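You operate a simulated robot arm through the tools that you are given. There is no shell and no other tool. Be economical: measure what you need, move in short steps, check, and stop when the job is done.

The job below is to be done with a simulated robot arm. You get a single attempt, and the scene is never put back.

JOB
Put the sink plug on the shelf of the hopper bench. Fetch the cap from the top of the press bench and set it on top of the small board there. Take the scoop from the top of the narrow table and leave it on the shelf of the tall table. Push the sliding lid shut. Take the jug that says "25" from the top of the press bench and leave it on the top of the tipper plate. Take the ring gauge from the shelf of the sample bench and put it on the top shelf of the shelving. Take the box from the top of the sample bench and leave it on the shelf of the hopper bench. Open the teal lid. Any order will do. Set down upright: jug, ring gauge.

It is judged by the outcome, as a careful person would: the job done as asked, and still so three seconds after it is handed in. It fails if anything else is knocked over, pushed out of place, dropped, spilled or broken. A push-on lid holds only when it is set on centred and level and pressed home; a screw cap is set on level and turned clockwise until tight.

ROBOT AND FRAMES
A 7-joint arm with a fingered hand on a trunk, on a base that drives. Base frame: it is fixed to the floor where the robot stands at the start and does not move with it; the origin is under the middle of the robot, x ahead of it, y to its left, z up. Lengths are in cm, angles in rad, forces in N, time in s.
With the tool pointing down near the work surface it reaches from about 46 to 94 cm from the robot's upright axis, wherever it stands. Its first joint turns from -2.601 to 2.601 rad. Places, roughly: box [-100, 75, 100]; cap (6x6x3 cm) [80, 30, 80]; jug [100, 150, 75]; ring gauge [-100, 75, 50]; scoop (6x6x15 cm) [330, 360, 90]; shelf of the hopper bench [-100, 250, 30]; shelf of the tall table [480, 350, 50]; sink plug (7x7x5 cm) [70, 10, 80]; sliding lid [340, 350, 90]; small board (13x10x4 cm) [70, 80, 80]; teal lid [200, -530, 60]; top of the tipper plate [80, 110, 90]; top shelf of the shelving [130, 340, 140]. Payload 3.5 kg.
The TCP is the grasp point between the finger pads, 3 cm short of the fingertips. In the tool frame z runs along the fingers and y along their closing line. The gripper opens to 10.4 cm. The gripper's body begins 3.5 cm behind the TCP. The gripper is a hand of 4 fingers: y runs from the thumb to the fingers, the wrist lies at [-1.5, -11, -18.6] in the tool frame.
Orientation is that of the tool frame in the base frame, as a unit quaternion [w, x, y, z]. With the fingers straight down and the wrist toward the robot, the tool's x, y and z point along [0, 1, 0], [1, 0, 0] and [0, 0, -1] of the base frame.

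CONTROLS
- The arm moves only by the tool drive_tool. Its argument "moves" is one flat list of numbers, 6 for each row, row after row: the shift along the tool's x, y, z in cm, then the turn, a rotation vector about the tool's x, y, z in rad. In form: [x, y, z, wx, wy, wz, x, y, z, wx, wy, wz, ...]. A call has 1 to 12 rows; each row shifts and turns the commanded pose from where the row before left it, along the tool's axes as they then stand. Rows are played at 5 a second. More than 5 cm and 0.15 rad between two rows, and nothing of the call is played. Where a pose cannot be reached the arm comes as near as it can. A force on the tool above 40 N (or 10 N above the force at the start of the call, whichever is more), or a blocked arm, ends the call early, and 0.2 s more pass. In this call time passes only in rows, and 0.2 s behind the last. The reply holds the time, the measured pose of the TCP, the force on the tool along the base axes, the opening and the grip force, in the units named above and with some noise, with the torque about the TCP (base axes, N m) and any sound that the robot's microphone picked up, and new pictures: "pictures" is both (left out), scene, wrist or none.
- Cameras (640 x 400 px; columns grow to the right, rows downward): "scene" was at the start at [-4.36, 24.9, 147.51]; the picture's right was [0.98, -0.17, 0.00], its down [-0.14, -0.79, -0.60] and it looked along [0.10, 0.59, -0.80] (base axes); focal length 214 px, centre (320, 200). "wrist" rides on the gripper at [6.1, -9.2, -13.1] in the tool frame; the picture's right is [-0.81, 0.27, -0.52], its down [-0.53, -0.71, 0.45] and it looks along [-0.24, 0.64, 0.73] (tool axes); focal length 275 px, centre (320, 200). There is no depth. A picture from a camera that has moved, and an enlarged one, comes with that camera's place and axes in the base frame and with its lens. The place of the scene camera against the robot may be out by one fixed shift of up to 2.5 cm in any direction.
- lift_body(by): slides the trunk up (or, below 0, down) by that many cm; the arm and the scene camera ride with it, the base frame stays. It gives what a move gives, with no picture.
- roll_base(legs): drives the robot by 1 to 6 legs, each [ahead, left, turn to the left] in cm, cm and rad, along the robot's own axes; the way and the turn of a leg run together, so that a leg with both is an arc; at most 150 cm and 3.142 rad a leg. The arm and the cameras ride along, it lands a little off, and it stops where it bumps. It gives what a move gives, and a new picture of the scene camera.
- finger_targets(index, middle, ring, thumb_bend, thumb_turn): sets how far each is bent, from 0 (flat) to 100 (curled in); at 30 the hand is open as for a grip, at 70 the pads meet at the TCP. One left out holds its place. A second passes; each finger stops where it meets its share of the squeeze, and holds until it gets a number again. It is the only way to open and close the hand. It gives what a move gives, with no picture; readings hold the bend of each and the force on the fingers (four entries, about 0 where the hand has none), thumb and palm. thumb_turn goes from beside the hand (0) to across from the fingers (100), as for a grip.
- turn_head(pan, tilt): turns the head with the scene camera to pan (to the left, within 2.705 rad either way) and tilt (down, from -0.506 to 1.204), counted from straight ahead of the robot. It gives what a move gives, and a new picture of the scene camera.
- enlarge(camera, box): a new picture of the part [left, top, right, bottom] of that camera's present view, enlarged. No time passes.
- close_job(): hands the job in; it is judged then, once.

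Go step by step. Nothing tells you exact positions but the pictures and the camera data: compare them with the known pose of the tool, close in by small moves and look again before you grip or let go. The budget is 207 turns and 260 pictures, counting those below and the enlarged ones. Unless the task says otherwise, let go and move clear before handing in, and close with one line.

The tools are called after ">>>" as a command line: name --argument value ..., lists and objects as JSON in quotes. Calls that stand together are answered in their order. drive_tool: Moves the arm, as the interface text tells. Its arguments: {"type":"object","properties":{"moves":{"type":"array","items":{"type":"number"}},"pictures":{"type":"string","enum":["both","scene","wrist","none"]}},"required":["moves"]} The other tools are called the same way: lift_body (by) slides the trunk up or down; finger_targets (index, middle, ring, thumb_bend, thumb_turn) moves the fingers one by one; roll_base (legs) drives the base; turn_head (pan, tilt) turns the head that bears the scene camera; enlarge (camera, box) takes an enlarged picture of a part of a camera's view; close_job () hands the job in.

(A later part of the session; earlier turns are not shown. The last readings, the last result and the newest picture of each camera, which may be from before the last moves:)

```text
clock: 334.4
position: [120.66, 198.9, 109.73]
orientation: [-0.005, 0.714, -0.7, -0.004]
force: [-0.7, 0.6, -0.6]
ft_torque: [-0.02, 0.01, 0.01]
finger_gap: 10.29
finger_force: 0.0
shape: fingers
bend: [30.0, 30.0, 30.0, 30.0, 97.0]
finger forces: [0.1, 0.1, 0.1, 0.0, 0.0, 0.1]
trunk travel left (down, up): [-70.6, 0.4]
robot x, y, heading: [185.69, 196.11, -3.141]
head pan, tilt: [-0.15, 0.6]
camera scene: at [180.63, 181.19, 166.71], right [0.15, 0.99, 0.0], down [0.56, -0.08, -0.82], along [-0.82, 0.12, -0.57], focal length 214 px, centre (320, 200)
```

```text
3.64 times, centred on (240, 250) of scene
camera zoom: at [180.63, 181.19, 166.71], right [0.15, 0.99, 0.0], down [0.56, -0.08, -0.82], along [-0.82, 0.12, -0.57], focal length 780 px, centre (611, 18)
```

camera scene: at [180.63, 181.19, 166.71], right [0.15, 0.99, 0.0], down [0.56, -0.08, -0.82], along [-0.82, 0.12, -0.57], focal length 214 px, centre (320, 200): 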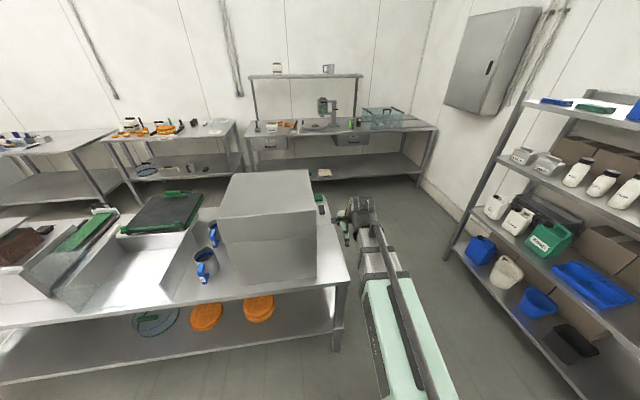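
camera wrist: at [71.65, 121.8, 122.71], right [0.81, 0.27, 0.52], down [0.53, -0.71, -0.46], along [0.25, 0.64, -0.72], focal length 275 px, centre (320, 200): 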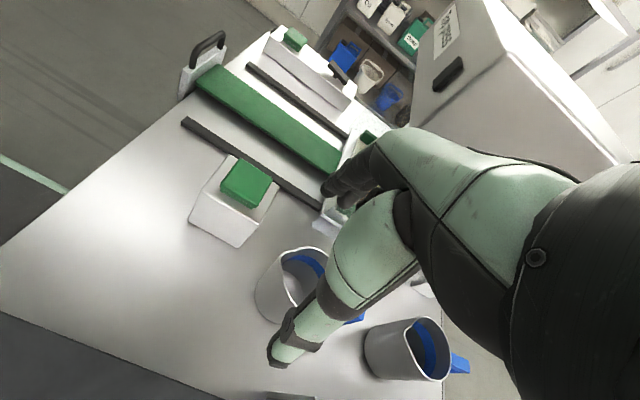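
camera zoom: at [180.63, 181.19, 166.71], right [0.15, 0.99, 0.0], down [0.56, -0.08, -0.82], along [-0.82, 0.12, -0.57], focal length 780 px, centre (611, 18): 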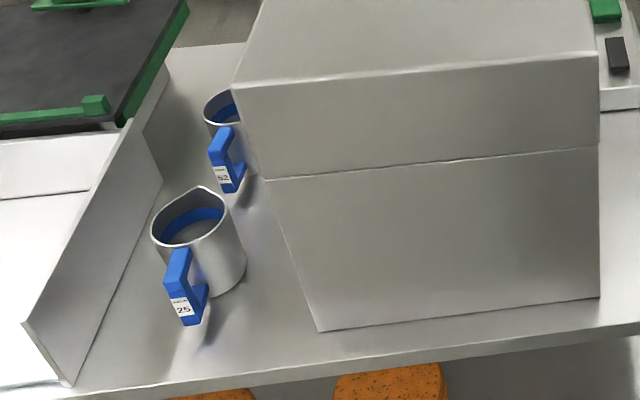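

The label "25" is on the jug nearest this edge (≈[105.5,138.5]); the other is "62". Back off, slide to y≈137, and turn the hand to close along y.

>>> roll_base --legs '[[-24, 0, 0], [0, 58, 0]]'

>>> drive_tool --moves '[0, 0, 0, 0, 0, 0.1428, 0, 0, 0, 0, 0, 0.1428, 0, 0, 0, 0, 0, 0.1428, 0, 0, 0, 0, 0, 0.1428, 0, 0, 0, 0, 0, 0.1428, 0, 0, 0, 0, 0, 0.1428, 0, 0, 0, 0, 0, 0.1428, 0, 0, 0, 0, 0, 0.1428, 0, 0, 0, 0, 0, 0.1428, 0, 0, 0, 0, 0, 0.1428, 0, 0, 0, 0, 0, 0.1428]'

```text
clock: 339.0
position: [144.68, 143.74, 109.91]
orientation: [0.004, -0.707, 0.707, 0.006]
force: [-0.5, -1.3, -0.3]
ft_torque: [0.05, 0.01, 0.01]
finger_gap: 10.3
finger_force: 0.0
shape: fingers
bend: [30.0, 30.0, 30.0, 30.0, 97.0]
finger forces: [0.1, 0.0, 0.0, 0.0, 0.0, 0.0]
trunk travel left (down, up): [-70.6, 0.4]
robot x, y, heading: [209.9, 139.45, 3.122]
head pan, tilt: [-0.15, 0.6]
camera scene: at [204.19, 124.61, 166.68], right [0.17, 0.99, 0.0], down [0.56, -0.09, -0.83], along [-0.81, 0.14, -0.56], focal length 214 px, centre (320, 200)
```

scene: 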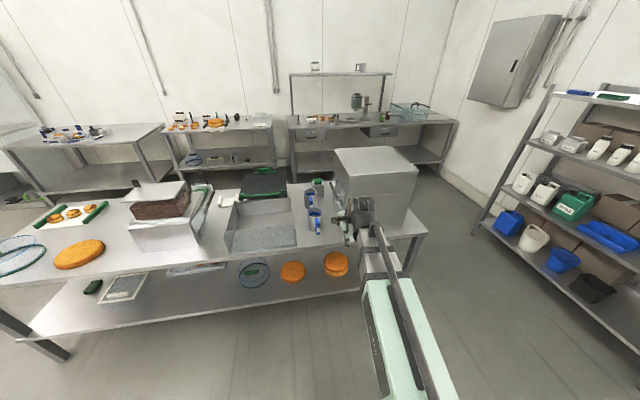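

```text
clock: 341.4
position: [144.65, 143.83, 109.88]
orientation: [0.0, 0.001, 1.0, 0.007]
force: [-0.1, -0.1, 0.1]
ft_torque: [-0.02, 0.02, -0.03]
finger_gap: 10.29
finger_force: 0.1
shape: fingers
bend: [30.0, 30.0, 30.0, 30.0, 97.0]
finger forces: [0.1, 0.0, 0.0, 0.0, 0.0, 0.0]
trunk travel left (down, up): [-70.6, 0.4]
robot x, y, heading: [209.66, 139.6, 3.121]
head pan, tilt: [-0.15, 0.6]
camera scene: at [204.17, 124.67, 166.69], right [0.17, 0.99, 0.0], down [0.56, -0.09, -0.83], along [-0.81, 0.14, -0.57], focal length 214 px, centre (320, 200)
camera wrist: at [138.46, 134.32, 122.63], right [0.81, 0.27, 0.52], down [0.53, -0.71, -0.47], along [0.25, 0.65, -0.72], focal length 275 px, centre (320, 200)
```

scene: 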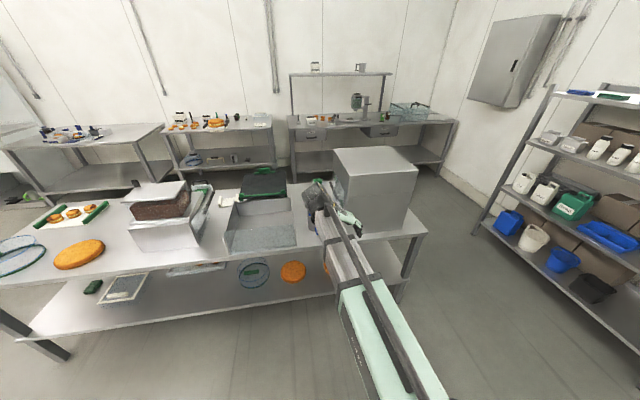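
wrist: 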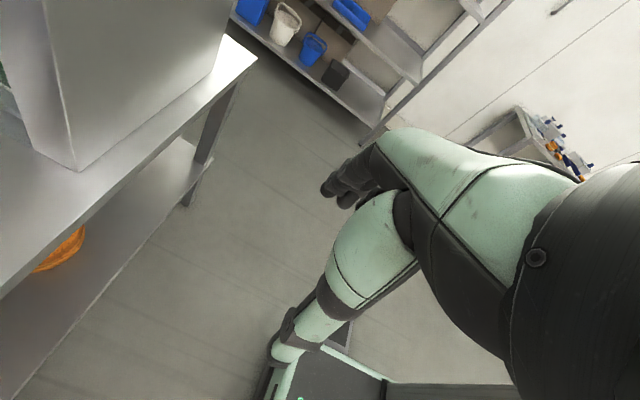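

Drive ahead 25 and left 5 so the hand is just short of the jug, and look.

>>> roll_base --legs '[[25, 4.6, 0.02]]'

>>> drive_tool --moves '[0, 0, 0, 0, 0, 0]' --pictures "wrist"

```text
clock: 343.2
position: [120.14, 138.05, 109.83]
orientation: [0.001, -0.01, 1.0, 0.007]
force: [-1.0, -0.4, -0.6]
ft_torque: [-0.01, -0.01, 0.03]
finger_gap: 10.29
finger_force: 0.1
shape: fingers
bend: [30.0, 30.0, 30.0, 30.0, 97.0]
finger forces: [0.0, 0.0, 0.1, 0.0, 0.1, 0.0]
trunk travel left (down, up): [-70.6, 0.4]
robot x, y, heading: [185.96, 135.44, -3.138]
head pan, tilt: [-0.15, 0.6]
camera scene: at [179.98, 120.21, 166.68], right [0.15, 0.99, 0.0], down [0.56, -0.08, -0.82], along [-0.82, 0.12, -0.57], focal length 214 px, centre (320, 200)
```

scene: 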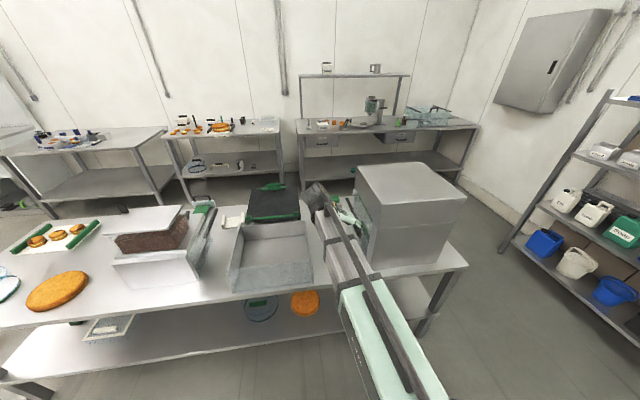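

```text
clock: 343.6
position: [120.17, 138.05, 109.76]
orientation: [-0.001, -0.01, 1.0, 0.007]
force: [-0.6, 0.4, -1.6]
ft_torque: [0.0, -0.01, 0.02]
finger_gap: 10.27
finger_force: 0.0
shape: fingers
bend: [30.0, 30.0, 30.0, 30.0, 97.0]
finger forces: [0.1, 0.0, 0.0, 0.0, 0.0, 0.1]
trunk travel left (down, up): [-70.6, 0.4]
robot x, y, heading: [185.34, 135.36, -3.137]
head pan, tilt: [-0.15, 0.6]
camera wrist: at [114.17, 128.45, 122.61], right [0.8, 0.29, 0.52], down [0.55, -0.7, -0.46], along [0.23, 0.66, -0.72], focal length 275 px, centre (320, 200)
```

wrist: 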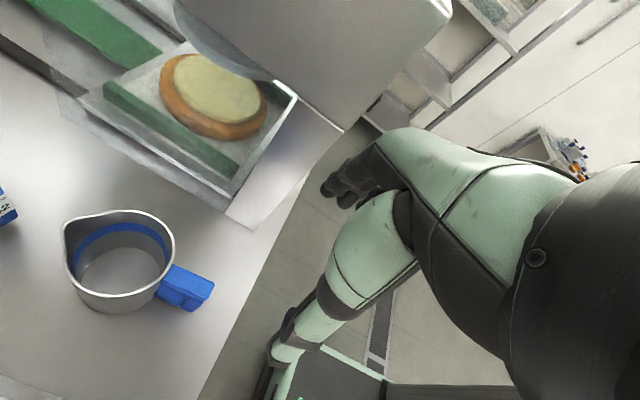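

Jug rim is near [108,136], ~9.3 cm wide. Open the hand wider and move above it.

>>> finger_targets --index 14 --middle 14 --ring 14 --thumb_bend 14

>>> drive_tool --moves '[4, -0.5, 0, 0, 0, 0, 4, -0.5, 0, 0, 0, 0, 3.5, -0.5, 0, 0, 0, 0]' --pictures "wrist"

```text
clock: 344.6
position: [120.29, 138.07, 109.82]
orientation: [0.0, -0.011, 1.0, 0.008]
force: [0.0, -0.2, 0.2]
ft_torque: [-0.01, -0.02, 0.01]
finger_gap: 13.79
finger_force: 0.0
shape: fingers
bend: [14.0, 14.0, 14.0, 14.0, 97.0]
finger forces: [0.1, 0.0, 0.0, 0.1, 0.0, 0.0]
trunk travel left (down, up): [-70.6, 0.4]
robot x, y, heading: [185.45, 135.34, -3.135]
head pan, tilt: [-0.15, 0.6]
```

```text
clock: 345.4
position: [108.71, 136.4, 109.94]
orientation: [0.0, -0.011, 1.0, 0.007]
force: [-1.3, -0.3, -0.3]
ft_torque: [-0.01, -0.01, 0.0]
finger_gap: 13.77
finger_force: 0.0
shape: fingers
bend: [14.0, 14.0, 14.0, 14.0, 97.0]
finger forces: [0.0, 0.0, 0.1, 0.0, 0.0, 0.0]
trunk travel left (down, up): [-70.6, 0.4]
robot x, y, heading: [185.42, 135.16, -3.141]
head pan, tilt: [-0.15, 0.6]
camera wrist: at [102.71, 126.85, 122.6], right [0.8, 0.29, 0.52], down [0.55, -0.7, -0.46], along [0.23, 0.66, -0.72], focal length 275 px, centre (320, 200)
```

wrist: 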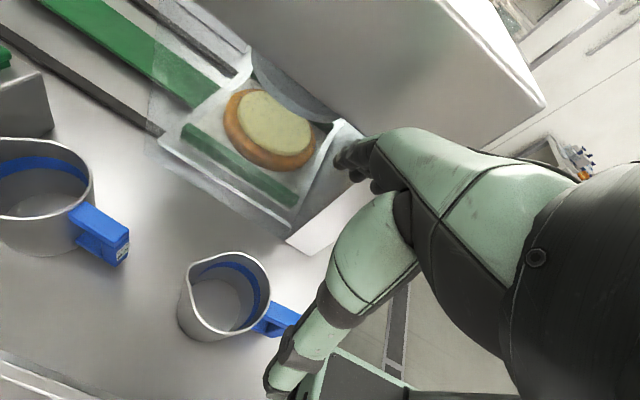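

Jug axis ≈[107.8,136.6], rim z≈90. Descend over it.

>>> drive_tool --moves '[0.5, 0.2, 4, 0, 0, 0, 0, 0, 4.5, 0, 0, 0, 0, 0, 4.5, 0, 0, 0]' --pictures "wrist"

```text
clock: 346.2
position: [108.0, 136.91, 96.6]
orientation: [-0.001, -0.011, 1.0, 0.007]
force: [-0.5, 0.0, 0.8]
ft_torque: [-0.01, -0.02, 0.04]
finger_gap: 13.79
finger_force: 0.1
shape: fingers
bend: [14.0, 14.0, 14.0, 14.0, 97.0]
finger forces: [0.1, 0.0, 0.0, 0.0, 0.0, 0.1]
trunk travel left (down, up): [-70.6, 0.4]
robot x, y, heading: [185.47, 134.97, -3.146]
head pan, tilt: [-0.15, 0.6]
camera wrist: at [102.03, 127.26, 109.4], right [0.8, 0.29, 0.52], down [0.55, -0.7, -0.47], along [0.23, 0.66, -0.72], focal length 275 px, centre (320, 200)
```

wrist: 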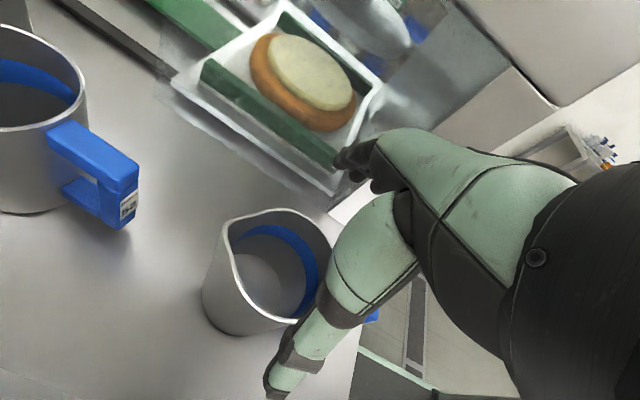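

>>> drive_tool --moves '[0, 0.1, 4, 0, 0, 0, 0, 0, 4, 0, 0, 0]' --pictures "none"

>>> finger_targets --index 28 --middle 28 --ring 28 --thumb_bend 28

>>> drive_tool --moves '[0, 0, 0, 0, 0, 0]' --pictures "wrist"

```text
clock: 346.8
position: [108.16, 137.1, 88.63]
orientation: [0.0, -0.01, 1.0, 0.007]
force: [0.2, -0.2, -0.2]
ft_torque: [0.03, 0.0, -0.01]
finger_gap: 13.84
finger_force: 0.1
shape: fingers
bend: [14.0, 14.0, 14.0, 14.0, 97.0]
finger forces: [0.7, 0.0, 0.0, 0.1, 0.0, 0.1]
trunk travel left (down, up): [-70.6, 0.4]
robot x, y, heading: [185.04, 135.43, -3.142]
head pan, tilt: [-0.15, 0.6]
```

```text
clock: 347.8
position: [108.18, 137.07, 88.85]
orientation: [0.0, -0.01, 1.0, 0.007]
force: [-1.3, 3.7, 10.2]
ft_torque: [0.45, 0.09, 0.01]
finger_gap: 12.4
finger_force: 14.9
shape: fingers
bend: [22.0, 28.0, 28.0, 24.0, 97.0]
finger forces: [18.9, 0.0, 0.0, 0.0, 9.7, 0.1]
trunk travel left (down, up): [-70.6, 0.4]
robot x, y, heading: [185.27, 135.29, -3.143]
head pan, tilt: [-0.15, 0.6]
```

```text
clock: 348.2
position: [108.36, 137.15, 88.8]
orientation: [0.0, -0.01, 1.0, 0.006]
force: [-0.1, 4.0, 11.6]
ft_torque: [0.5, 0.07, 0.01]
finger_gap: 12.39
finger_force: 14.3
shape: fingers
bend: [22.0, 28.0, 28.0, 24.0, 97.0]
finger forces: [19.4, 0.0, 0.0, 0.0, 9.8, 0.0]
trunk travel left (down, up): [-70.6, 0.4]
robot x, y, heading: [185.33, 135.26, -3.136]
head pan, tilt: [-0.15, 0.6]
camera wrist: at [102.23, 127.43, 101.5], right [0.8, 0.29, 0.52], down [0.55, -0.7, -0.47], along [0.23, 0.66, -0.72], focal length 275 px, centre (320, 200)
```

wrist: 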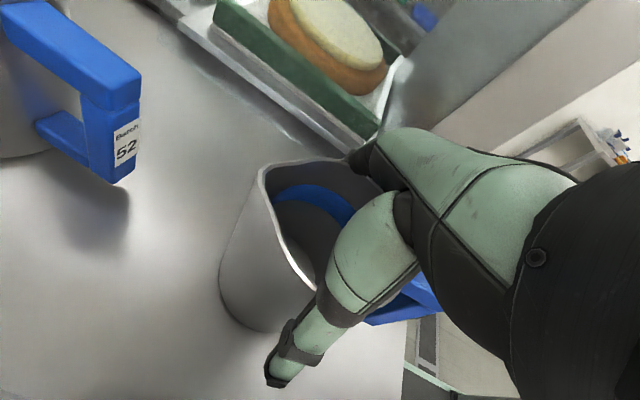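

The index touches the rim high up. Reopen, raise 1.5 cm so the distal pads meet the wall, and try again.

>>> finger_targets --index 14 --middle 14 --ring 14 --thumb_bend 14

>>> drive_tool --moves '[0, 0, -1.6, 0, 0, 0]' --pictures "wrist"

>>> enlarge --camera "scene" --box '[270, 160, 400, 260]'

```text
clock: 349.2
position: [108.19, 137.01, 88.51]
orientation: [0.0, -0.01, 1.0, 0.007]
force: [0.0, 0.0, 0.8]
ft_torque: [0.01, -0.03, -0.02]
finger_gap: 13.81
finger_force: 0.4
shape: fingers
bend: [14.0, 14.0, 14.0, 14.0, 98.0]
finger forces: [0.0, 0.0, 0.0, 0.1, 0.4, 0.0]
trunk travel left (down, up): [-70.6, 0.4]
robot x, y, heading: [185.37, 135.63, -3.139]
head pan, tilt: [-0.15, 0.6]
```

```text
clock: 349.6
position: [108.18, 136.89, 90.35]
orientation: [0.0, -0.011, 1.0, 0.007]
force: [-0.1, 0.4, 0.5]
ft_torque: [0.01, -0.01, -0.01]
finger_gap: 13.83
finger_force: 0.0
shape: fingers
bend: [14.0, 14.0, 14.0, 14.0, 98.0]
finger forces: [0.0, 0.0, 0.0, 0.1, 0.0, 0.1]
trunk travel left (down, up): [-70.6, 0.4]
robot x, y, heading: [185.54, 135.03, -3.137]
head pan, tilt: [-0.15, 0.6]
camera wrist: at [102.18, 127.31, 103.15], right [0.8, 0.29, 0.52], down [0.55, -0.7, -0.47], along [0.23, 0.66, -0.72], focal length 275 px, centre (320, 200)
```

wrist: 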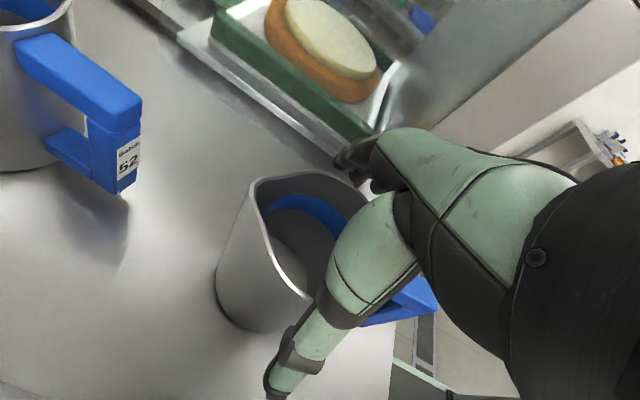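

```text
4.00 times, centred on (335, 210) of scene
camera zoom: at [180.12, 120.24, 166.69], right [0.15, 0.99, 0.0], down [0.56, -0.08, -0.83], along [-0.82, 0.12, -0.56], focal length 858 px, centre (260, 160)
```

zoom: 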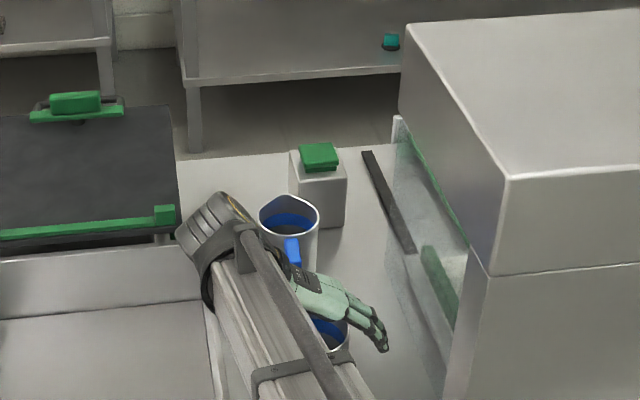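

>>> finger_targets --index 24 --middle 24 --ring 24 --thumb_bend 24

>>> finger_targets --index 32 --middle 32 --ring 32 --thumb_bend 32

>>> drive_tool --moves '[0, 0, 0, 0, 0, 0]' --pictures "wrist"

```text
clock: 350.6
position: [108.21, 136.85, 90.31]
orientation: [0.0, -0.01, 1.0, 0.008]
force: [0.0, 0.0, -0.7]
ft_torque: [0.01, 0.01, 0.01]
finger_gap: 11.7
finger_force: 0.0
shape: fingers
bend: [24.0, 24.0, 24.0, 24.0, 98.0]
finger forces: [0.0, 0.0, 0.1, 0.1, 0.1, 0.0]
trunk travel left (down, up): [-70.6, 0.4]
robot x, y, heading: [185.26, 135.45, -3.133]
head pan, tilt: [-0.15, 0.6]
```

```text
clock: 351.6
position: [108.12, 136.9, 90.3]
orientation: [0.0, -0.011, 1.0, 0.007]
force: [-0.6, 0.6, 2.5]
ft_torque: [0.05, 0.04, 0.03]
finger_gap: 10.44
finger_force: 3.4
shape: fingers
bend: [29.0, 32.0, 32.0, 30.0, 97.0]
finger forces: [3.9, 0.1, 0.1, 0.1, 2.9, 0.1]
trunk travel left (down, up): [-70.6, 0.4]
robot x, y, heading: [185.37, 135.29, -3.139]
head pan, tilt: [-0.15, 0.6]
```

```text
clock: 352.0
position: [108.17, 136.94, 90.44]
orientation: [0.0, -0.01, 1.0, 0.007]
force: [-0.4, -0.3, 2.6]
ft_torque: [0.07, 0.02, 0.03]
finger_gap: 10.45
finger_force: 3.2
shape: fingers
bend: [29.0, 32.0, 32.0, 30.0, 97.0]
finger forces: [4.0, 0.1, 0.0, 0.0, 2.8, 0.0]
trunk travel left (down, up): [-70.6, 0.4]
robot x, y, heading: [185.13, 135.61, -3.137]
head pan, tilt: [-0.15, 0.6]
camera wrist: at [102.18, 127.32, 103.14], right [0.8, 0.29, 0.52], down [0.55, -0.7, -0.47], along [0.23, 0.66, -0.72], focal length 275 px, centre (320, 200)
```

wrist: 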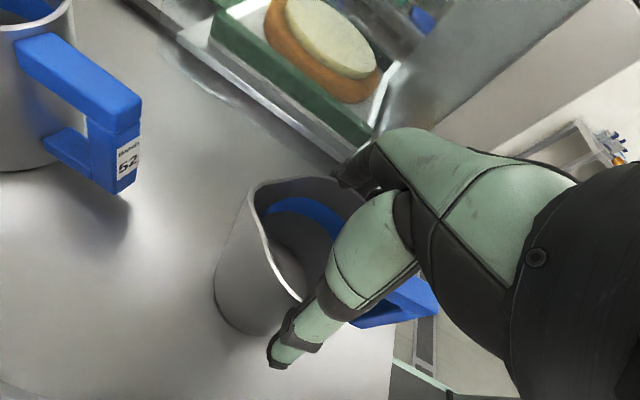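

Only index and thumb touch: shift ~1.8 cm toward the index side so middle joins, then squeeze.

>>> finger_targets --index 16 --middle 16 --ring 16 --thumb_bend 16

>>> drive_tool --moves '[1.8, 0, 0.3, 0, 0, 0]' --pictures "none"

>>> finger_targets --index 50 --middle 50 --ring 50 --thumb_bend 50

>>> drive_tool --moves '[0, 0, -0.5, 0, 0, 0, 0, 0, -0.8, 0, 0, 0]' --pictures "wrist"

```text
clock: 353.0
position: [108.16, 136.98, 90.32]
orientation: [0.0, -0.01, 1.0, 0.008]
force: [-0.8, 0.2, 1.1]
ft_torque: [-0.01, 0.02, -0.02]
finger_gap: 13.35
finger_force: 0.0
shape: fingers
bend: [16.0, 16.0, 16.0, 16.0, 98.0]
finger forces: [0.1, 0.0, 0.1, 0.1, 0.0, 0.0]
trunk travel left (down, up): [-70.6, 0.4]
robot x, y, heading: [185.54, 134.92, -3.138]
head pan, tilt: [-0.15, 0.6]
```

```text
clock: 353.4
position: [106.37, 137.0, 90.04]
orientation: [0.0, -0.011, 1.0, 0.007]
force: [-0.1, -0.3, -0.9]
ft_torque: [0.01, -0.01, 0.02]
finger_gap: 13.39
finger_force: 0.1
shape: fingers
bend: [16.0, 16.0, 16.0, 16.0, 98.0]
finger forces: [0.0, 0.0, 0.1, 0.0, 0.0, 0.0]
trunk travel left (down, up): [-70.6, 0.4]
robot x, y, heading: [185.71, 135.19, -3.141]
head pan, tilt: [-0.15, 0.6]
```

```text
clock: 354.4
position: [106.36, 137.09, 90.11]
orientation: [0.0, -0.011, 1.0, 0.007]
force: [-1.8, 1.9, 7.9]
ft_torque: [0.49, -0.12, 0.11]
finger_gap: 8.15
finger_force: 21.1
shape: fingers
bend: [41.0, 43.0, 42.0, 40.0, 96.0]
finger forces: [8.9, 6.5, 6.7, 0.0, 19.0, 0.0]
trunk travel left (down, up): [-70.6, 0.4]
robot x, y, heading: [185.11, 135.41, -3.144]
head pan, tilt: [-0.15, 0.6]
```

```text
clock: 355.0
position: [106.33, 136.86, 91.5]
orientation: [-0.001, -0.011, 1.0, 0.007]
force: [0.0, 0.2, -1.0]
ft_torque: [0.01, 0.07, -0.02]
finger_gap: 8.03
finger_force: 19.2
shape: fingers
bend: [42.0, 44.0, 43.0, 40.0, 95.0]
finger forces: [7.6, 6.0, 6.1, 0.0, 19.2, 0.1]
trunk travel left (down, up): [-70.6, 0.4]
robot x, y, heading: [185.05, 135.43, -3.133]
head pan, tilt: [-0.15, 0.6]
camera wrist: at [100.33, 127.22, 104.22], right [0.8, 0.29, 0.52], down [0.55, -0.7, -0.46], along [0.23, 0.66, -0.72], focal length 275 px, centre (320, 200)
```

wrist: 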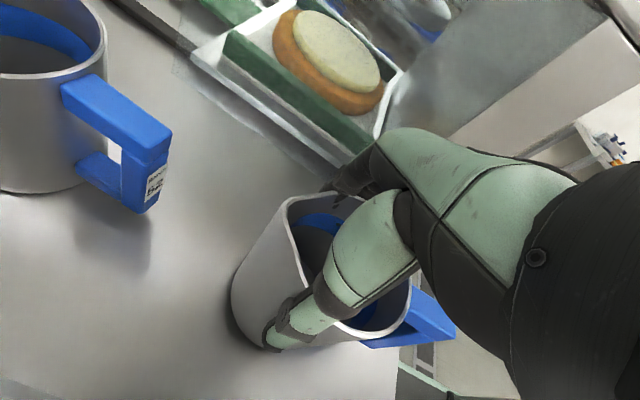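

A full grip: all fingers bear. Lift further and check.

>>> drive_tool --moves '[0, 0, -2, 0, 0, 0, 0, 0, -3, 0, 0, 0]'

```text
clock: 355.6
position: [106.41, 136.81, 96.39]
orientation: [0.0, -0.012, 1.0, 0.006]
force: [0.4, -0.7, -1.1]
ft_torque: [-0.01, 0.04, 0.01]
finger_gap: 8.01
finger_force: 19.8
shape: fingers
bend: [42.0, 44.0, 43.0, 40.0, 95.0]
finger forces: [7.5, 6.0, 6.3, 0.0, 19.1, 0.1]
trunk travel left (down, up): [-70.6, 0.4]
robot x, y, heading: [185.42, 135.32, -3.14]
head pan, tilt: [-0.15, 0.6]
camera scene: at [180.12, 120.24, 166.69], right [0.15, 0.99, 0.0], down [0.56, -0.08, -0.83], along [-0.82, 0.12, -0.56], focal length 214 px, centre (320, 200)
camera wrist: at [100.4, 127.22, 109.17], right [0.8, 0.29, 0.52], down [0.55, -0.7, -0.46], along [0.23, 0.66, -0.72], focal length 275 px, centre (320, 200)
```

scene: 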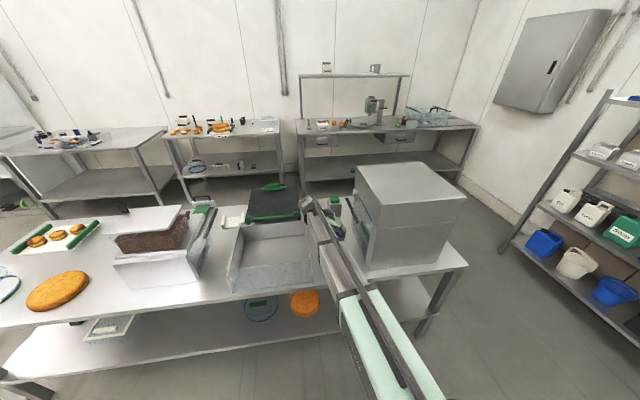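
wrist: 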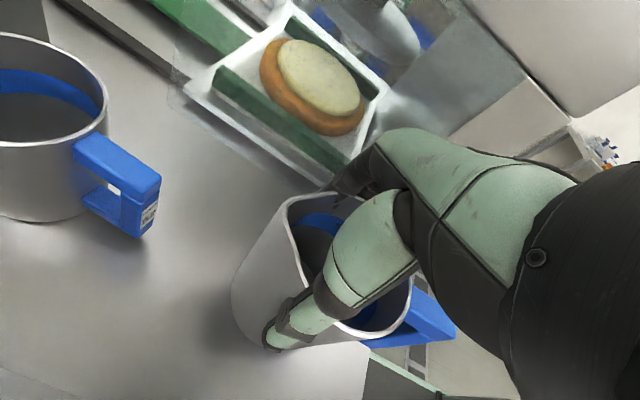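

Jug is held upright. Raise to z≈111, slide to y≈115 over the bin, and turn the hand back to standard.

>>> drive_tool --moves '[0, 0, -5, 0, 0, 0, 0, 0, -5, 0, 0, 0, 0, 0, -5, 0, 0, 0]' --pictures "none"

>>> roll_base --legs '[[0, 25, 0]]'

>>> drive_tool --moves '[0, 0, 0, 0, 0, -0.1428, 0, 0, 0, 0, 0, -0.1428, 0, 0, 0, 0, 0, -0.1428, 0, 0, 0, 0, 0, -0.1428, 0, 0, 0, 0, 0, -0.1428, 0, 0, 0, 0, 0, -0.1428, 0, 0, 0, 0, 0, -0.1428, 0, 0, 0, 0, 0, -0.1428, 0, 0, 0, 0, 0, -0.1428, 0, 0, 0, 0, 0, -0.1428, 0, 0, 0, 0, 0, -0.1428]'

```text
clock: 356.4
position: [106.39, 136.7, 111.63]
orientation: [0.001, -0.012, 1.0, 0.007]
force: [-0.4, -0.1, -2.8]
ft_torque: [0.0, 0.06, 0.06]
finger_gap: 8.0
finger_force: 18.6
shape: fingers
bend: [42.0, 44.0, 43.0, 40.0, 95.0]
finger forces: [7.4, 6.0, 6.3, 0.1, 18.8, 0.0]
trunk travel left (down, up): [-70.6, 0.4]
robot x, y, heading: [185.26, 135.13, -3.14]
head pan, tilt: [-0.15, 0.6]
```

```text
clock: 358.2
position: [106.35, 112.29, 111.49]
orientation: [0.0, -0.009, 1.0, 0.007]
force: [0.2, -0.9, -0.8]
ft_torque: [0.03, 0.08, 0.02]
finger_gap: 8.01
finger_force: 19.1
shape: fingers
bend: [43.0, 44.0, 43.0, 40.0, 95.0]
finger forces: [7.6, 6.0, 6.2, 0.0, 18.8, 0.1]
trunk travel left (down, up): [-70.6, 0.4]
robot x, y, heading: [185.38, 110.21, 3.141]
head pan, tilt: [-0.15, 0.6]
camera scene: at [180.02, 95.38, 166.67], right [0.15, 0.99, 0.0], down [0.56, -0.09, -0.83], along [-0.82, 0.13, -0.56], focal length 214 px, centre (320, 200)
```

scene: 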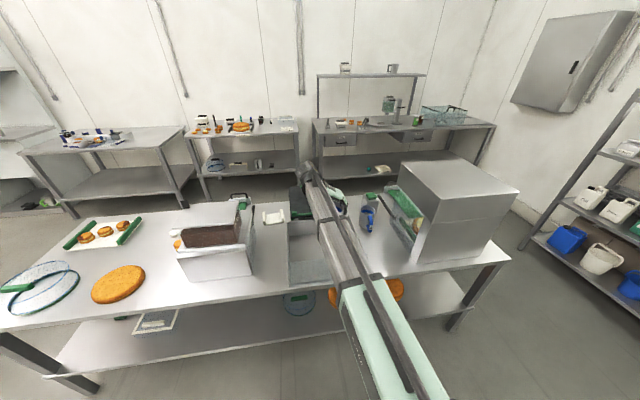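

```text
clock: 360.6
position: [106.27, 112.23, 111.6]
orientation: [-0.005, 0.713, -0.701, -0.005]
force: [0.5, 1.1, -0.8]
ft_torque: [-0.07, 0.02, 0.02]
finger_gap: 7.91
finger_force: 17.8
shape: fingers
bend: [43.0, 44.0, 43.0, 41.0, 95.0]
finger forces: [6.8, 5.8, 6.0, 0.0, 18.1, 0.0]
trunk travel left (down, up): [-70.6, 0.4]
robot x, y, heading: [185.4, 110.53, 3.143]
head pan, tilt: [-0.15, 0.6]
camera scene: at [180.01, 95.53, 166.69], right [0.15, 0.99, 0.0], down [0.56, -0.09, -0.82], along [-0.82, 0.13, -0.57], focal length 214 px, centre (320, 200)
camera wrist: at [115.59, 106.01, 124.4], right [-0.29, 0.8, 0.53], down [0.7, 0.55, -0.45], along [-0.65, 0.24, -0.72], focal length 275 px, centre (320, 200)
```

scene: 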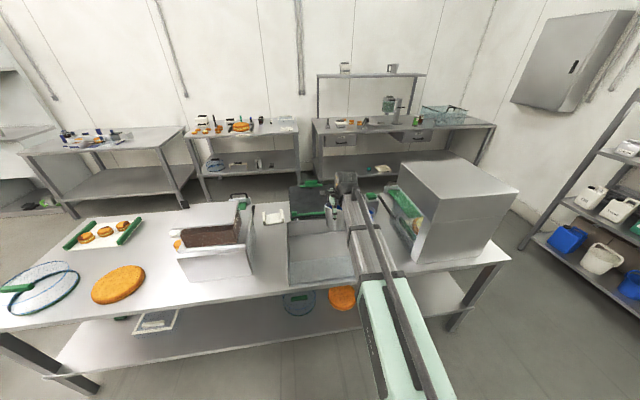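
wrist: 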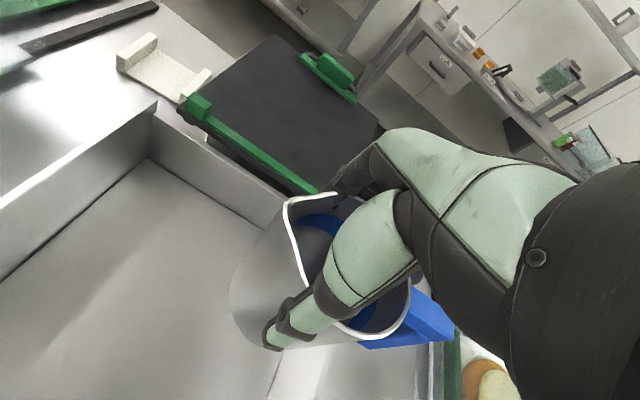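

The tipper plate spans x≈54–85, y≈94–124. Drive ahead 25 so the jug comes over it.

>>> roll_base --legs '[[25, 3, 0]]'

>>> drive_tool --moves '[0, 4, 0, 0, 0, 0, 0, 4, 0, 0, 0, 0]'

```text
clock: 362.4
position: [81.63, 108.72, 111.53]
orientation: [-0.006, 0.715, -0.699, -0.004]
force: [-0.4, -0.3, -1.5]
ft_torque: [-0.07, -0.01, 0.0]
finger_gap: 7.88
finger_force: 18.4
shape: fingers
bend: [43.0, 44.0, 43.0, 41.0, 95.0]
finger forces: [6.8, 6.0, 6.0, 0.0, 18.2, 0.0]
trunk travel left (down, up): [-70.6, 0.4]
robot x, y, heading: [160.67, 107.49, -3.141]
head pan, tilt: [-0.15, 0.6]
camera scene: at [155.38, 92.45, 166.68], right [0.15, 0.99, 0.0], down [0.56, -0.08, -0.82], along [-0.82, 0.12, -0.57], focal length 214 px, centre (320, 200)
```

scene: 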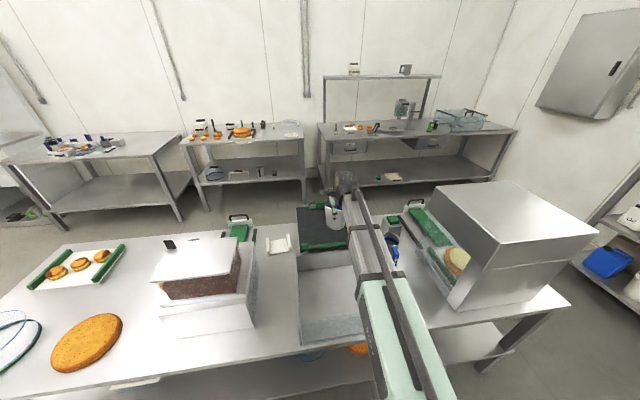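

```text
clock: 363.0
position: [73.6, 108.54, 111.5]
orientation: [-0.005, 0.715, -0.699, -0.004]
force: [-0.1, 1.2, -1.6]
ft_torque: [-0.03, -0.01, 0.03]
finger_gap: 7.9
finger_force: 18.2
shape: fingers
bend: [43.0, 44.0, 43.0, 41.0, 95.0]
finger forces: [6.8, 5.9, 6.0, 0.1, 18.1, 0.1]
trunk travel left (down, up): [-70.6, 0.4]
robot x, y, heading: [160.8, 107.52, -3.139]
head pan, tilt: [-0.15, 0.6]
camera scene: at [155.46, 92.47, 166.69], right [0.15, 0.99, 0.0], down [0.56, -0.08, -0.82], along [-0.82, 0.12, -0.57], focal length 214 px, centre (320, 200)
camera wrist: at [82.82, 102.34, 124.29], right [-0.29, 0.8, 0.53], down [0.7, 0.55, -0.45], along [-0.65, 0.24, -0.72], focal length 275 px, centre (320, 200)
```

scene: 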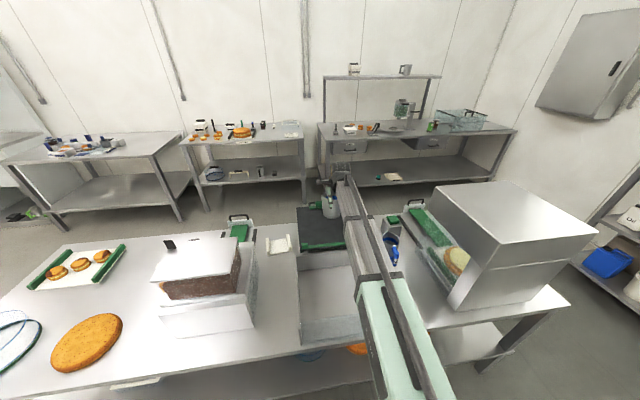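
wrist: 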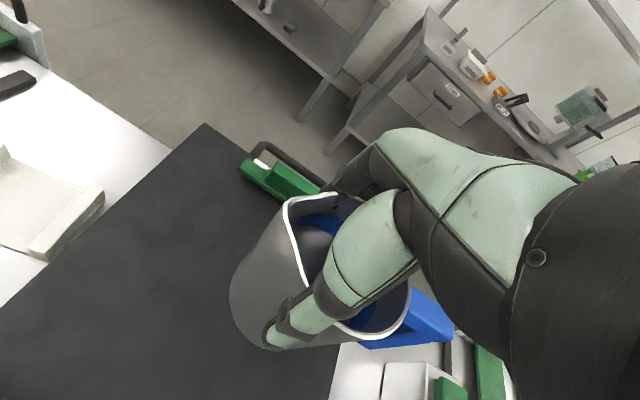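

Plate top z≈92.4; jug is over its middle. Lower to ~1 cm above, then touch down.

>>> drive_tool --moves '[0, 2, 0, 0, 0, 0, 0, 0, 4, 0, 0, 0, 0, 0, 3.5, 0, 0, 0]' --pictures "wrist"

>>> drive_tool --moves '[0, 0, 0.5, 0, 0, 0, 0, 0, 0.4, 0, 0, 0]' --pictures "none"

>>> drive_tool --moves '[0, 0, 0.3, 0, 0, 0]' --pictures "none"

```text
clock: 363.8
position: [71.77, 108.68, 103.93]
orientation: [-0.005, 0.715, -0.699, -0.005]
force: [-0.8, -0.1, -1.7]
ft_torque: [-0.08, -0.01, 0.0]
finger_gap: 7.84
finger_force: 18.9
shape: fingers
bend: [43.0, 44.0, 43.0, 41.0, 95.0]
finger forces: [6.7, 5.9, 6.0, 0.1, 17.7, 0.0]
trunk travel left (down, up): [-70.6, 0.4]
robot x, y, heading: [160.86, 107.98, -3.137]
head pan, tilt: [-0.15, 0.6]
camera wrist: at [80.86, 102.47, 116.8], right [-0.29, 0.8, 0.53], down [0.7, 0.55, -0.45], along [-0.65, 0.24, -0.72], focal length 275 px, centre (320, 200)
```

wrist: 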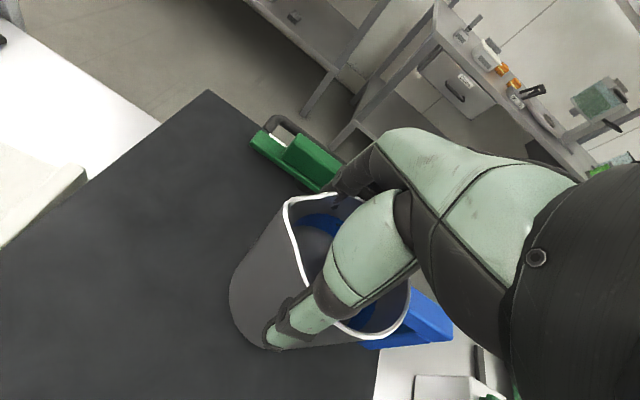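

```text
clock: 364.4
position: [71.81, 108.53, 103.5]
orientation: [-0.003, 0.716, -0.698, -0.007]
force: [1.7, -4.9, 19.5]
ft_torque: [0.15, 0.47, 0.08]
finger_gap: 7.86
finger_force: 21.1
shape: fingers
bend: [43.0, 44.0, 43.0, 41.0, 95.0]
finger forces: [8.1, 6.4, 6.2, 0.0, 21.1, 0.0]
trunk travel left (down, up): [-70.6, 0.4]
robot x, y, heading: [160.8, 107.55, -3.135]
head pan, tilt: [-0.15, 0.6]
```

```text
clock: 364.8
position: [71.94, 108.59, 103.1]
orientation: [-0.003, 0.715, -0.699, -0.007]
force: [3.6, -9.1, 30.5]
ft_torque: [0.25, 0.48, 0.12]
finger_gap: 7.91
finger_force: 22.0
shape: fingers
bend: [44.0, 44.0, 43.0, 41.0, 94.0]
finger forces: [7.7, 6.4, 5.9, 0.0, 23.5, 0.0]
trunk travel left (down, up): [-70.6, 0.4]
robot x, y, heading: [160.47, 107.49, -3.137]
head pan, tilt: [-0.15, 0.6]
```

Contact made; relieve the pressing force and release.

>>> drive_tool --moves '[0, 0, -0.8, 0, 0, 0]' --pictures "none"

>>> finger_targets --index 28 --middle 28 --ring 28 --thumb_bend 28

>>> finger_targets --index 14 --middle 14 --ring 14 --thumb_bend 14

>>> drive_tool --moves '[0, 0, -3, 0, 0, 0, 0, 0, -4, 0, 0, 0, 0, 0, -4, 0, 0, 0]'

```text
clock: 365.2
position: [71.77, 108.93, 103.47]
orientation: [-0.006, 0.715, -0.7, -0.004]
force: [-0.4, -1.3, 3.2]
ft_torque: [0.02, 0.14, 0.04]
finger_gap: 7.86
finger_force: 17.4
shape: fingers
bend: [44.0, 44.0, 43.0, 41.0, 95.0]
finger forces: [6.7, 6.0, 5.9, 0.1, 17.3, 0.1]
trunk travel left (down, up): [-70.6, 0.4]
robot x, y, heading: [160.89, 107.63, -3.138]
head pan, tilt: [-0.15, 0.6]
```

```text
clock: 366.2
position: [71.72, 108.75, 103.65]
orientation: [-0.005, 0.716, -0.698, -0.005]
force: [0.0, -0.5, 0.5]
ft_torque: [-0.01, 0.0, -0.03]
finger_gap: 10.77
finger_force: 0.0
shape: fingers
bend: [28.0, 28.0, 28.0, 28.0, 97.0]
finger forces: [0.1, 0.2, 0.0, 0.0, 0.1, 0.0]
trunk travel left (down, up): [-70.6, 0.4]
robot x, y, heading: [160.67, 107.82, -3.134]
head pan, tilt: [-0.15, 0.6]
```

```text
clock: 367.2
position: [71.75, 108.71, 103.59]
orientation: [-0.005, 0.714, -0.7, -0.005]
force: [-0.2, -0.2, -0.6]
ft_torque: [0.0, -0.01, 0.02]
finger_gap: 13.78
finger_force: 0.0
shape: fingers
bend: [14.0, 14.0, 14.0, 14.0, 97.0]
finger forces: [0.1, 0.1, 0.0, 0.0, 0.0, 0.0]
trunk travel left (down, up): [-70.6, 0.4]
robot x, y, heading: [160.74, 107.69, -3.138]
head pan, tilt: [-0.15, 0.6]
```

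```text
clock: 368.0
position: [71.84, 108.48, 114.8]
orientation: [-0.005, 0.715, -0.699, -0.005]
force: [0.6, 0.1, -0.2]
ft_torque: [0.0, -0.01, -0.01]
finger_gap: 13.81
finger_force: 0.0
shape: fingers
bend: [14.0, 14.0, 14.0, 14.0, 97.0]
finger forces: [0.0, 0.0, 0.0, 0.0, 0.0, 0.1]
trunk travel left (down, up): [-70.6, 0.4]
robot x, y, heading: [160.61, 107.54, -3.14]
head pan, tilt: [-0.15, 0.6]
camera scene: at [155.56, 92.46, 166.69], right [0.15, 0.99, 0.0], down [0.56, -0.08, -0.83], along [-0.82, 0.12, -0.56], focal length 214 px, centre (320, 200)
camera wrist: at [81.02, 102.23, 127.64], right [-0.29, 0.8, 0.53], down [0.7, 0.55, -0.45], along [-0.65, 0.24, -0.72], focal length 275 px, centre (320, 200)
```

scene: 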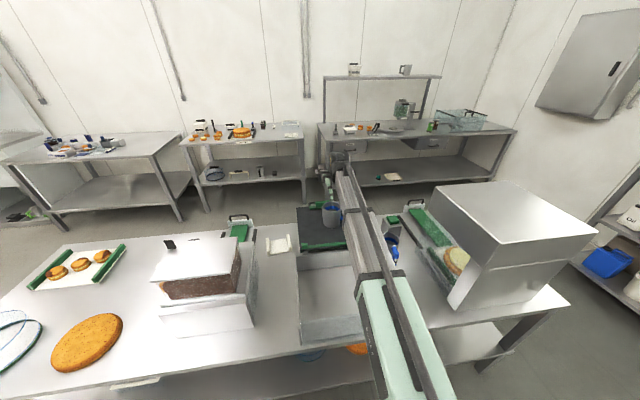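
wrist: 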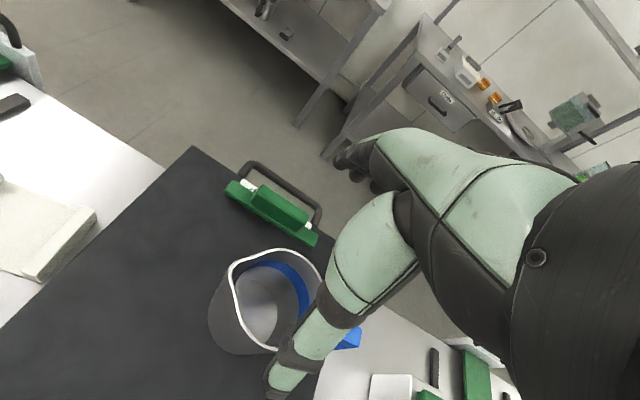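

Jug stands upright on the plate. Retract the arm, drive around to the front of the bench for the cap.

>>> drive_tool --moves '[0, 0, -2, 0, 0, 0, 0, -4.5, 0, 0, 0, 0, 0, -4.5, 0, 0, 0, 0, 0, -4.5, 0, 0, 0, 0, 0, -4.5, 0, 0, 0, 0, 0, -4.5, 0, 0, 0, 0, 0, -4.5, 0, 0, 0, 0]' --pictures "none"

>>> finger_targets --index 30 --middle 30 --ring 30 --thumb_bend 30

>>> roll_base --legs '[[-45, 0, 0], [0, -136, 0], [120, 0, 0], [80, 0, 0], [0, 110, 0]]'

```text
clock: 369.6
position: [98.93, 109.19, 116.77]
orientation: [-0.005, 0.715, -0.699, -0.004]
force: [0.4, 0.4, -1.3]
ft_torque: [0.02, -0.02, 0.0]
finger_gap: 13.79
finger_force: 0.2
shape: fingers
bend: [14.0, 14.0, 14.0, 14.0, 97.0]
finger forces: [0.0, 0.1, 0.0, 0.1, 0.1, 0.0]
trunk travel left (down, up): [-70.6, 0.4]
robot x, y, heading: [160.68, 107.42, -3.135]
head pan, tilt: [-0.15, 0.6]
```

```text
clock: 370.6
position: [98.79, 108.97, 116.82]
orientation: [-0.005, 0.715, -0.699, -0.005]
force: [0.1, -0.6, -0.3]
ft_torque: [0.0, 0.01, -0.02]
finger_gap: 10.37
finger_force: 0.1
shape: fingers
bend: [30.0, 30.0, 30.0, 30.0, 97.0]
finger forces: [0.1, 0.0, 0.0, 0.0, 0.0, 0.0]
trunk travel left (down, up): [-70.6, 0.4]
robot x, y, heading: [160.79, 107.55, -3.143]
head pan, tilt: [-0.15, 0.6]
```

```text
clock: 394.4
position: [-55.45, 134.2, 116.67]
orientation: [-0.004, 0.717, -0.698, -0.005]
force: [0.6, 0.1, -0.4]
ft_torque: [-0.01, -0.01, 0.01]
finger_gap: 10.37
finger_force: 0.2
shape: fingers
bend: [30.0, 30.0, 30.0, 30.0, 97.0]
finger forces: [0.1, 0.0, 0.1, 0.0, 0.1, 0.0]
trunk travel left (down, up): [-70.6, 0.4]
robot x, y, heading: [6.59, 132.76, -3.134]
head pan, tilt: [-0.15, 0.6]
camera scene: at [1.31, 117.87, 166.69], right [0.14, 0.99, 0.0], down [0.56, -0.08, -0.83], along [-0.82, 0.12, -0.56], focal length 214 px, centre (320, 200)
```

scene: 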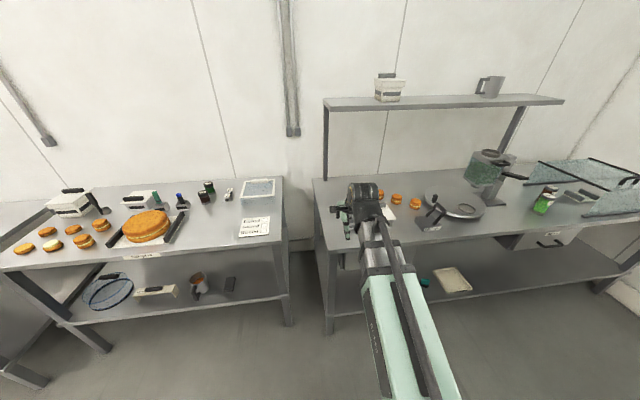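

Continue to y≈28 and turn to face the bench.

>>> roll_base --legs '[[8, 105, 0], [0, 0, 3.134]]'

>>> drive_tool --moves '[0, 4.5, 0, 0, 0, 0, 0, 4.5, 0, 0, 0, 0, 0, 4, 4, 0, 0, 0, 0, 0, 4, 0, 0, 0]' --pictures "wrist"

```text
clock: 407.2
position: [62.1, 27.46, 116.68]
orientation: [0.004, 0.693, 0.721, -0.005]
force: [-0.3, 0.6, 0.2]
ft_torque: [0.02, 0.0, 0.03]
finger_gap: 10.34
finger_force: 0.1
shape: fingers
bend: [30.0, 30.0, 30.0, 30.0, 97.0]
finger forces: [0.0, 0.1, 0.0, 0.0, 0.0, 0.0]
trunk travel left (down, up): [-70.6, 0.4]
robot x, y, heading: [0.12, 28.24, 0.018]
head pan, tilt: [-0.15, 0.6]
camera scene: at [2.88, 44.35, 166.69], right [-0.13, -0.99, 0.0], down [-0.56, 0.07, -0.83], along [0.82, -0.11, -0.56], focal length 214 px, centre (320, 200)
```

scene: 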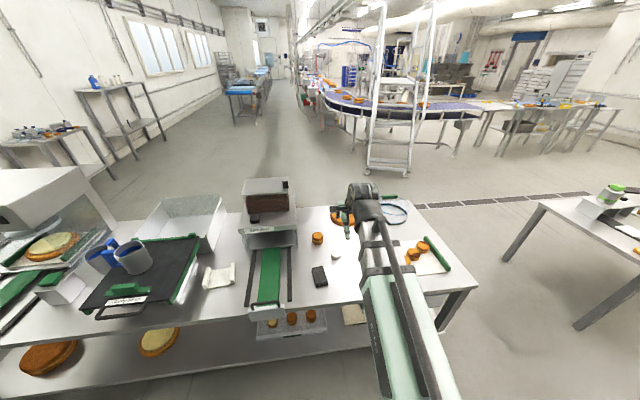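

```text
refused: row 3 steps farther than a row can; nothing moved
```

>>> drive_tool --moves '[0, 4.5, 0, 0, 0, 0, 0, 4.5, 0, 0, 0, 0, 0, 4.5, 0, 0, 0, 0, 0, 0, 4.5, 0, 0, 0, 0, 0, 4.5, 0, 0, 0, 0, 0, 4.5, 0, 0, 0, 0, 0, 3, 0, 0, 0]' --pictures "wrist"

```text
clock: 408.8
position: [75.7, 27.9, 100.15]
orientation: [0.005, 0.693, 0.721, -0.004]
force: [0.7, 0.3, 0.5]
ft_torque: [0.0, 0.02, 0.02]
finger_gap: 10.35
finger_force: 0.1
shape: fingers
bend: [30.0, 30.0, 30.0, 30.0, 97.0]
finger forces: [0.0, 0.1, 0.0, 0.0, 0.0, 0.0]
trunk travel left (down, up): [-70.6, 0.4]
robot x, y, heading: [0.11, 27.98, 0.023]
head pan, tilt: [-0.15, 0.6]
camera wrist: at [66.2, 33.7, 112.9], right [0.31, -0.79, 0.53], down [-0.69, -0.57, -0.45], along [0.65, -0.23, -0.72], focal length 275 px, centre (320, 200)
```

wrist: 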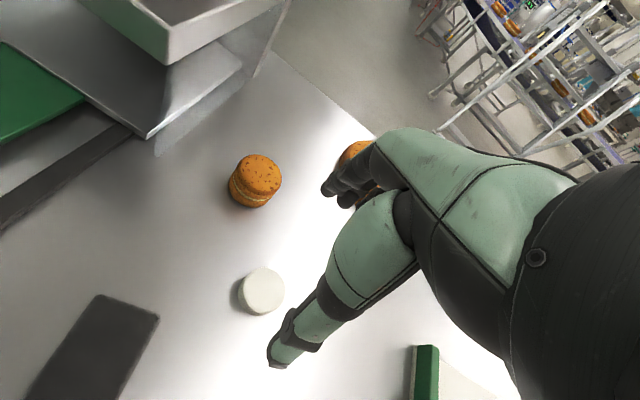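

Cap ≈[77.2,25.8], top z≈83. Position and descend.

>>> drive_tool --moves '[-2.1, 1.4, 3, 0, 0, 0, 0, 0, 4.5, 0, 0, 0, 0, 0, 4.5, 0, 0, 0, 0, 0, 3.5, 0, 0, 0]' --pictures "wrist"

```text
clock: 409.8
position: [77.15, 25.43, 84.66]
orientation: [0.005, 0.694, 0.72, -0.005]
force: [-0.7, -0.3, -0.1]
ft_torque: [0.0, 0.01, 0.04]
finger_gap: 10.33
finger_force: 0.0
shape: fingers
bend: [30.0, 30.0, 30.0, 30.0, 97.0]
finger forces: [0.0, 0.1, 0.0, 0.1, 0.0, 0.1]
trunk travel left (down, up): [-70.6, 0.4]
robot x, y, heading: [0.15, 28.28, 0.018]
head pan, tilt: [-0.15, 0.6]
camera wrist: at [67.72, 31.28, 97.62], right [0.31, -0.79, 0.53], down [-0.69, -0.57, -0.45], along [0.65, -0.23, -0.72], focal length 275 px, centre (320, 200)
```

wrist: 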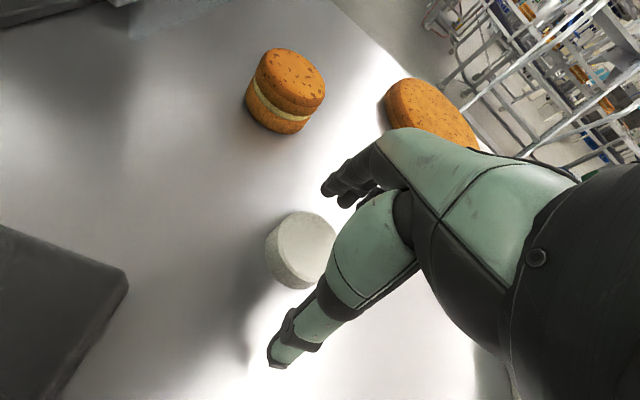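

>>> finger_targets --index 44 --middle 44 --ring 44 --thumb_bend 43

>>> finger_targets --index 66 --middle 66 --ring 66 --thumb_bend 66

>>> drive_tool --moves '[0, 0, -2, 0, 0, 0, 0, 0, -4, 0, 0, 0]' --pictures "wrist"

```text
clock: 410.8
position: [77.11, 25.5, 84.83]
orientation: [0.005, 0.694, 0.72, -0.005]
force: [-0.2, 0.1, 0.1]
ft_torque: [0.01, 0.0, -0.01]
finger_gap: 6.95
finger_force: 0.1
shape: fingers
bend: [44.0, 44.0, 44.0, 43.0, 97.0]
finger forces: [0.0, 0.0, 0.0, 0.1, 0.0, 0.0]
trunk travel left (down, up): [-70.6, 0.4]
robot x, y, heading: [0.38, 27.81, 0.02]
head pan, tilt: [-0.15, 0.6]
```

```text
clock: 411.8
position: [77.18, 25.51, 84.91]
orientation: [0.005, 0.694, 0.72, -0.005]
force: [-0.3, -0.3, 0.9]
ft_torque: [0.02, 0.02, 0.0]
finger_gap: 4.51
finger_force: 12.6
shape: fingers
bend: [56.0, 60.0, 66.0, 52.0, 96.0]
finger forces: [6.5, 5.9, 0.0, 0.1, 12.4, 0.1]
trunk travel left (down, up): [-70.6, 0.4]
robot x, y, heading: [-0.04, 28.18, 0.022]
head pan, tilt: [-0.15, 0.6]
```

```text
clock: 412.4
position: [76.97, 25.74, 90.64]
orientation: [0.004, 0.694, 0.72, -0.004]
force: [-0.2, 0.4, -0.7]
ft_torque: [0.0, 0.03, 0.0]
finger_gap: 4.5
finger_force: 12.5
shape: fingers
bend: [56.0, 60.0, 66.0, 52.0, 96.0]
finger forces: [6.5, 5.8, 0.1, 0.1, 12.5, 0.0]
trunk travel left (down, up): [-70.6, 0.4]
robot x, y, heading: [0.12, 28.07, 0.019]
head pan, tilt: [-0.15, 0.6]
camera wrist: at [67.48, 31.42, 103.53], right [0.31, -0.79, 0.53], down [-0.69, -0.57, -0.45], along [0.65, -0.23, -0.72], focal length 275 px, centre (320, 200)
```

wrist: 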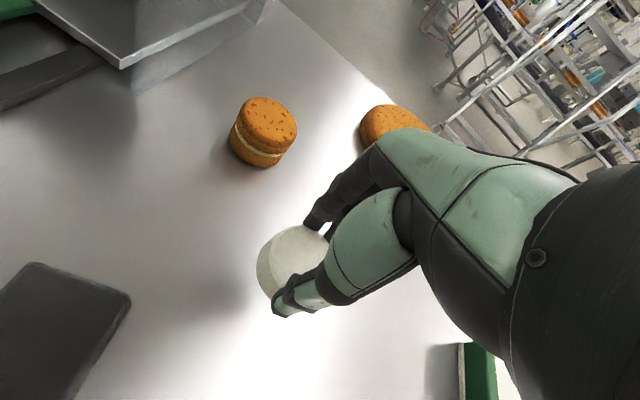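

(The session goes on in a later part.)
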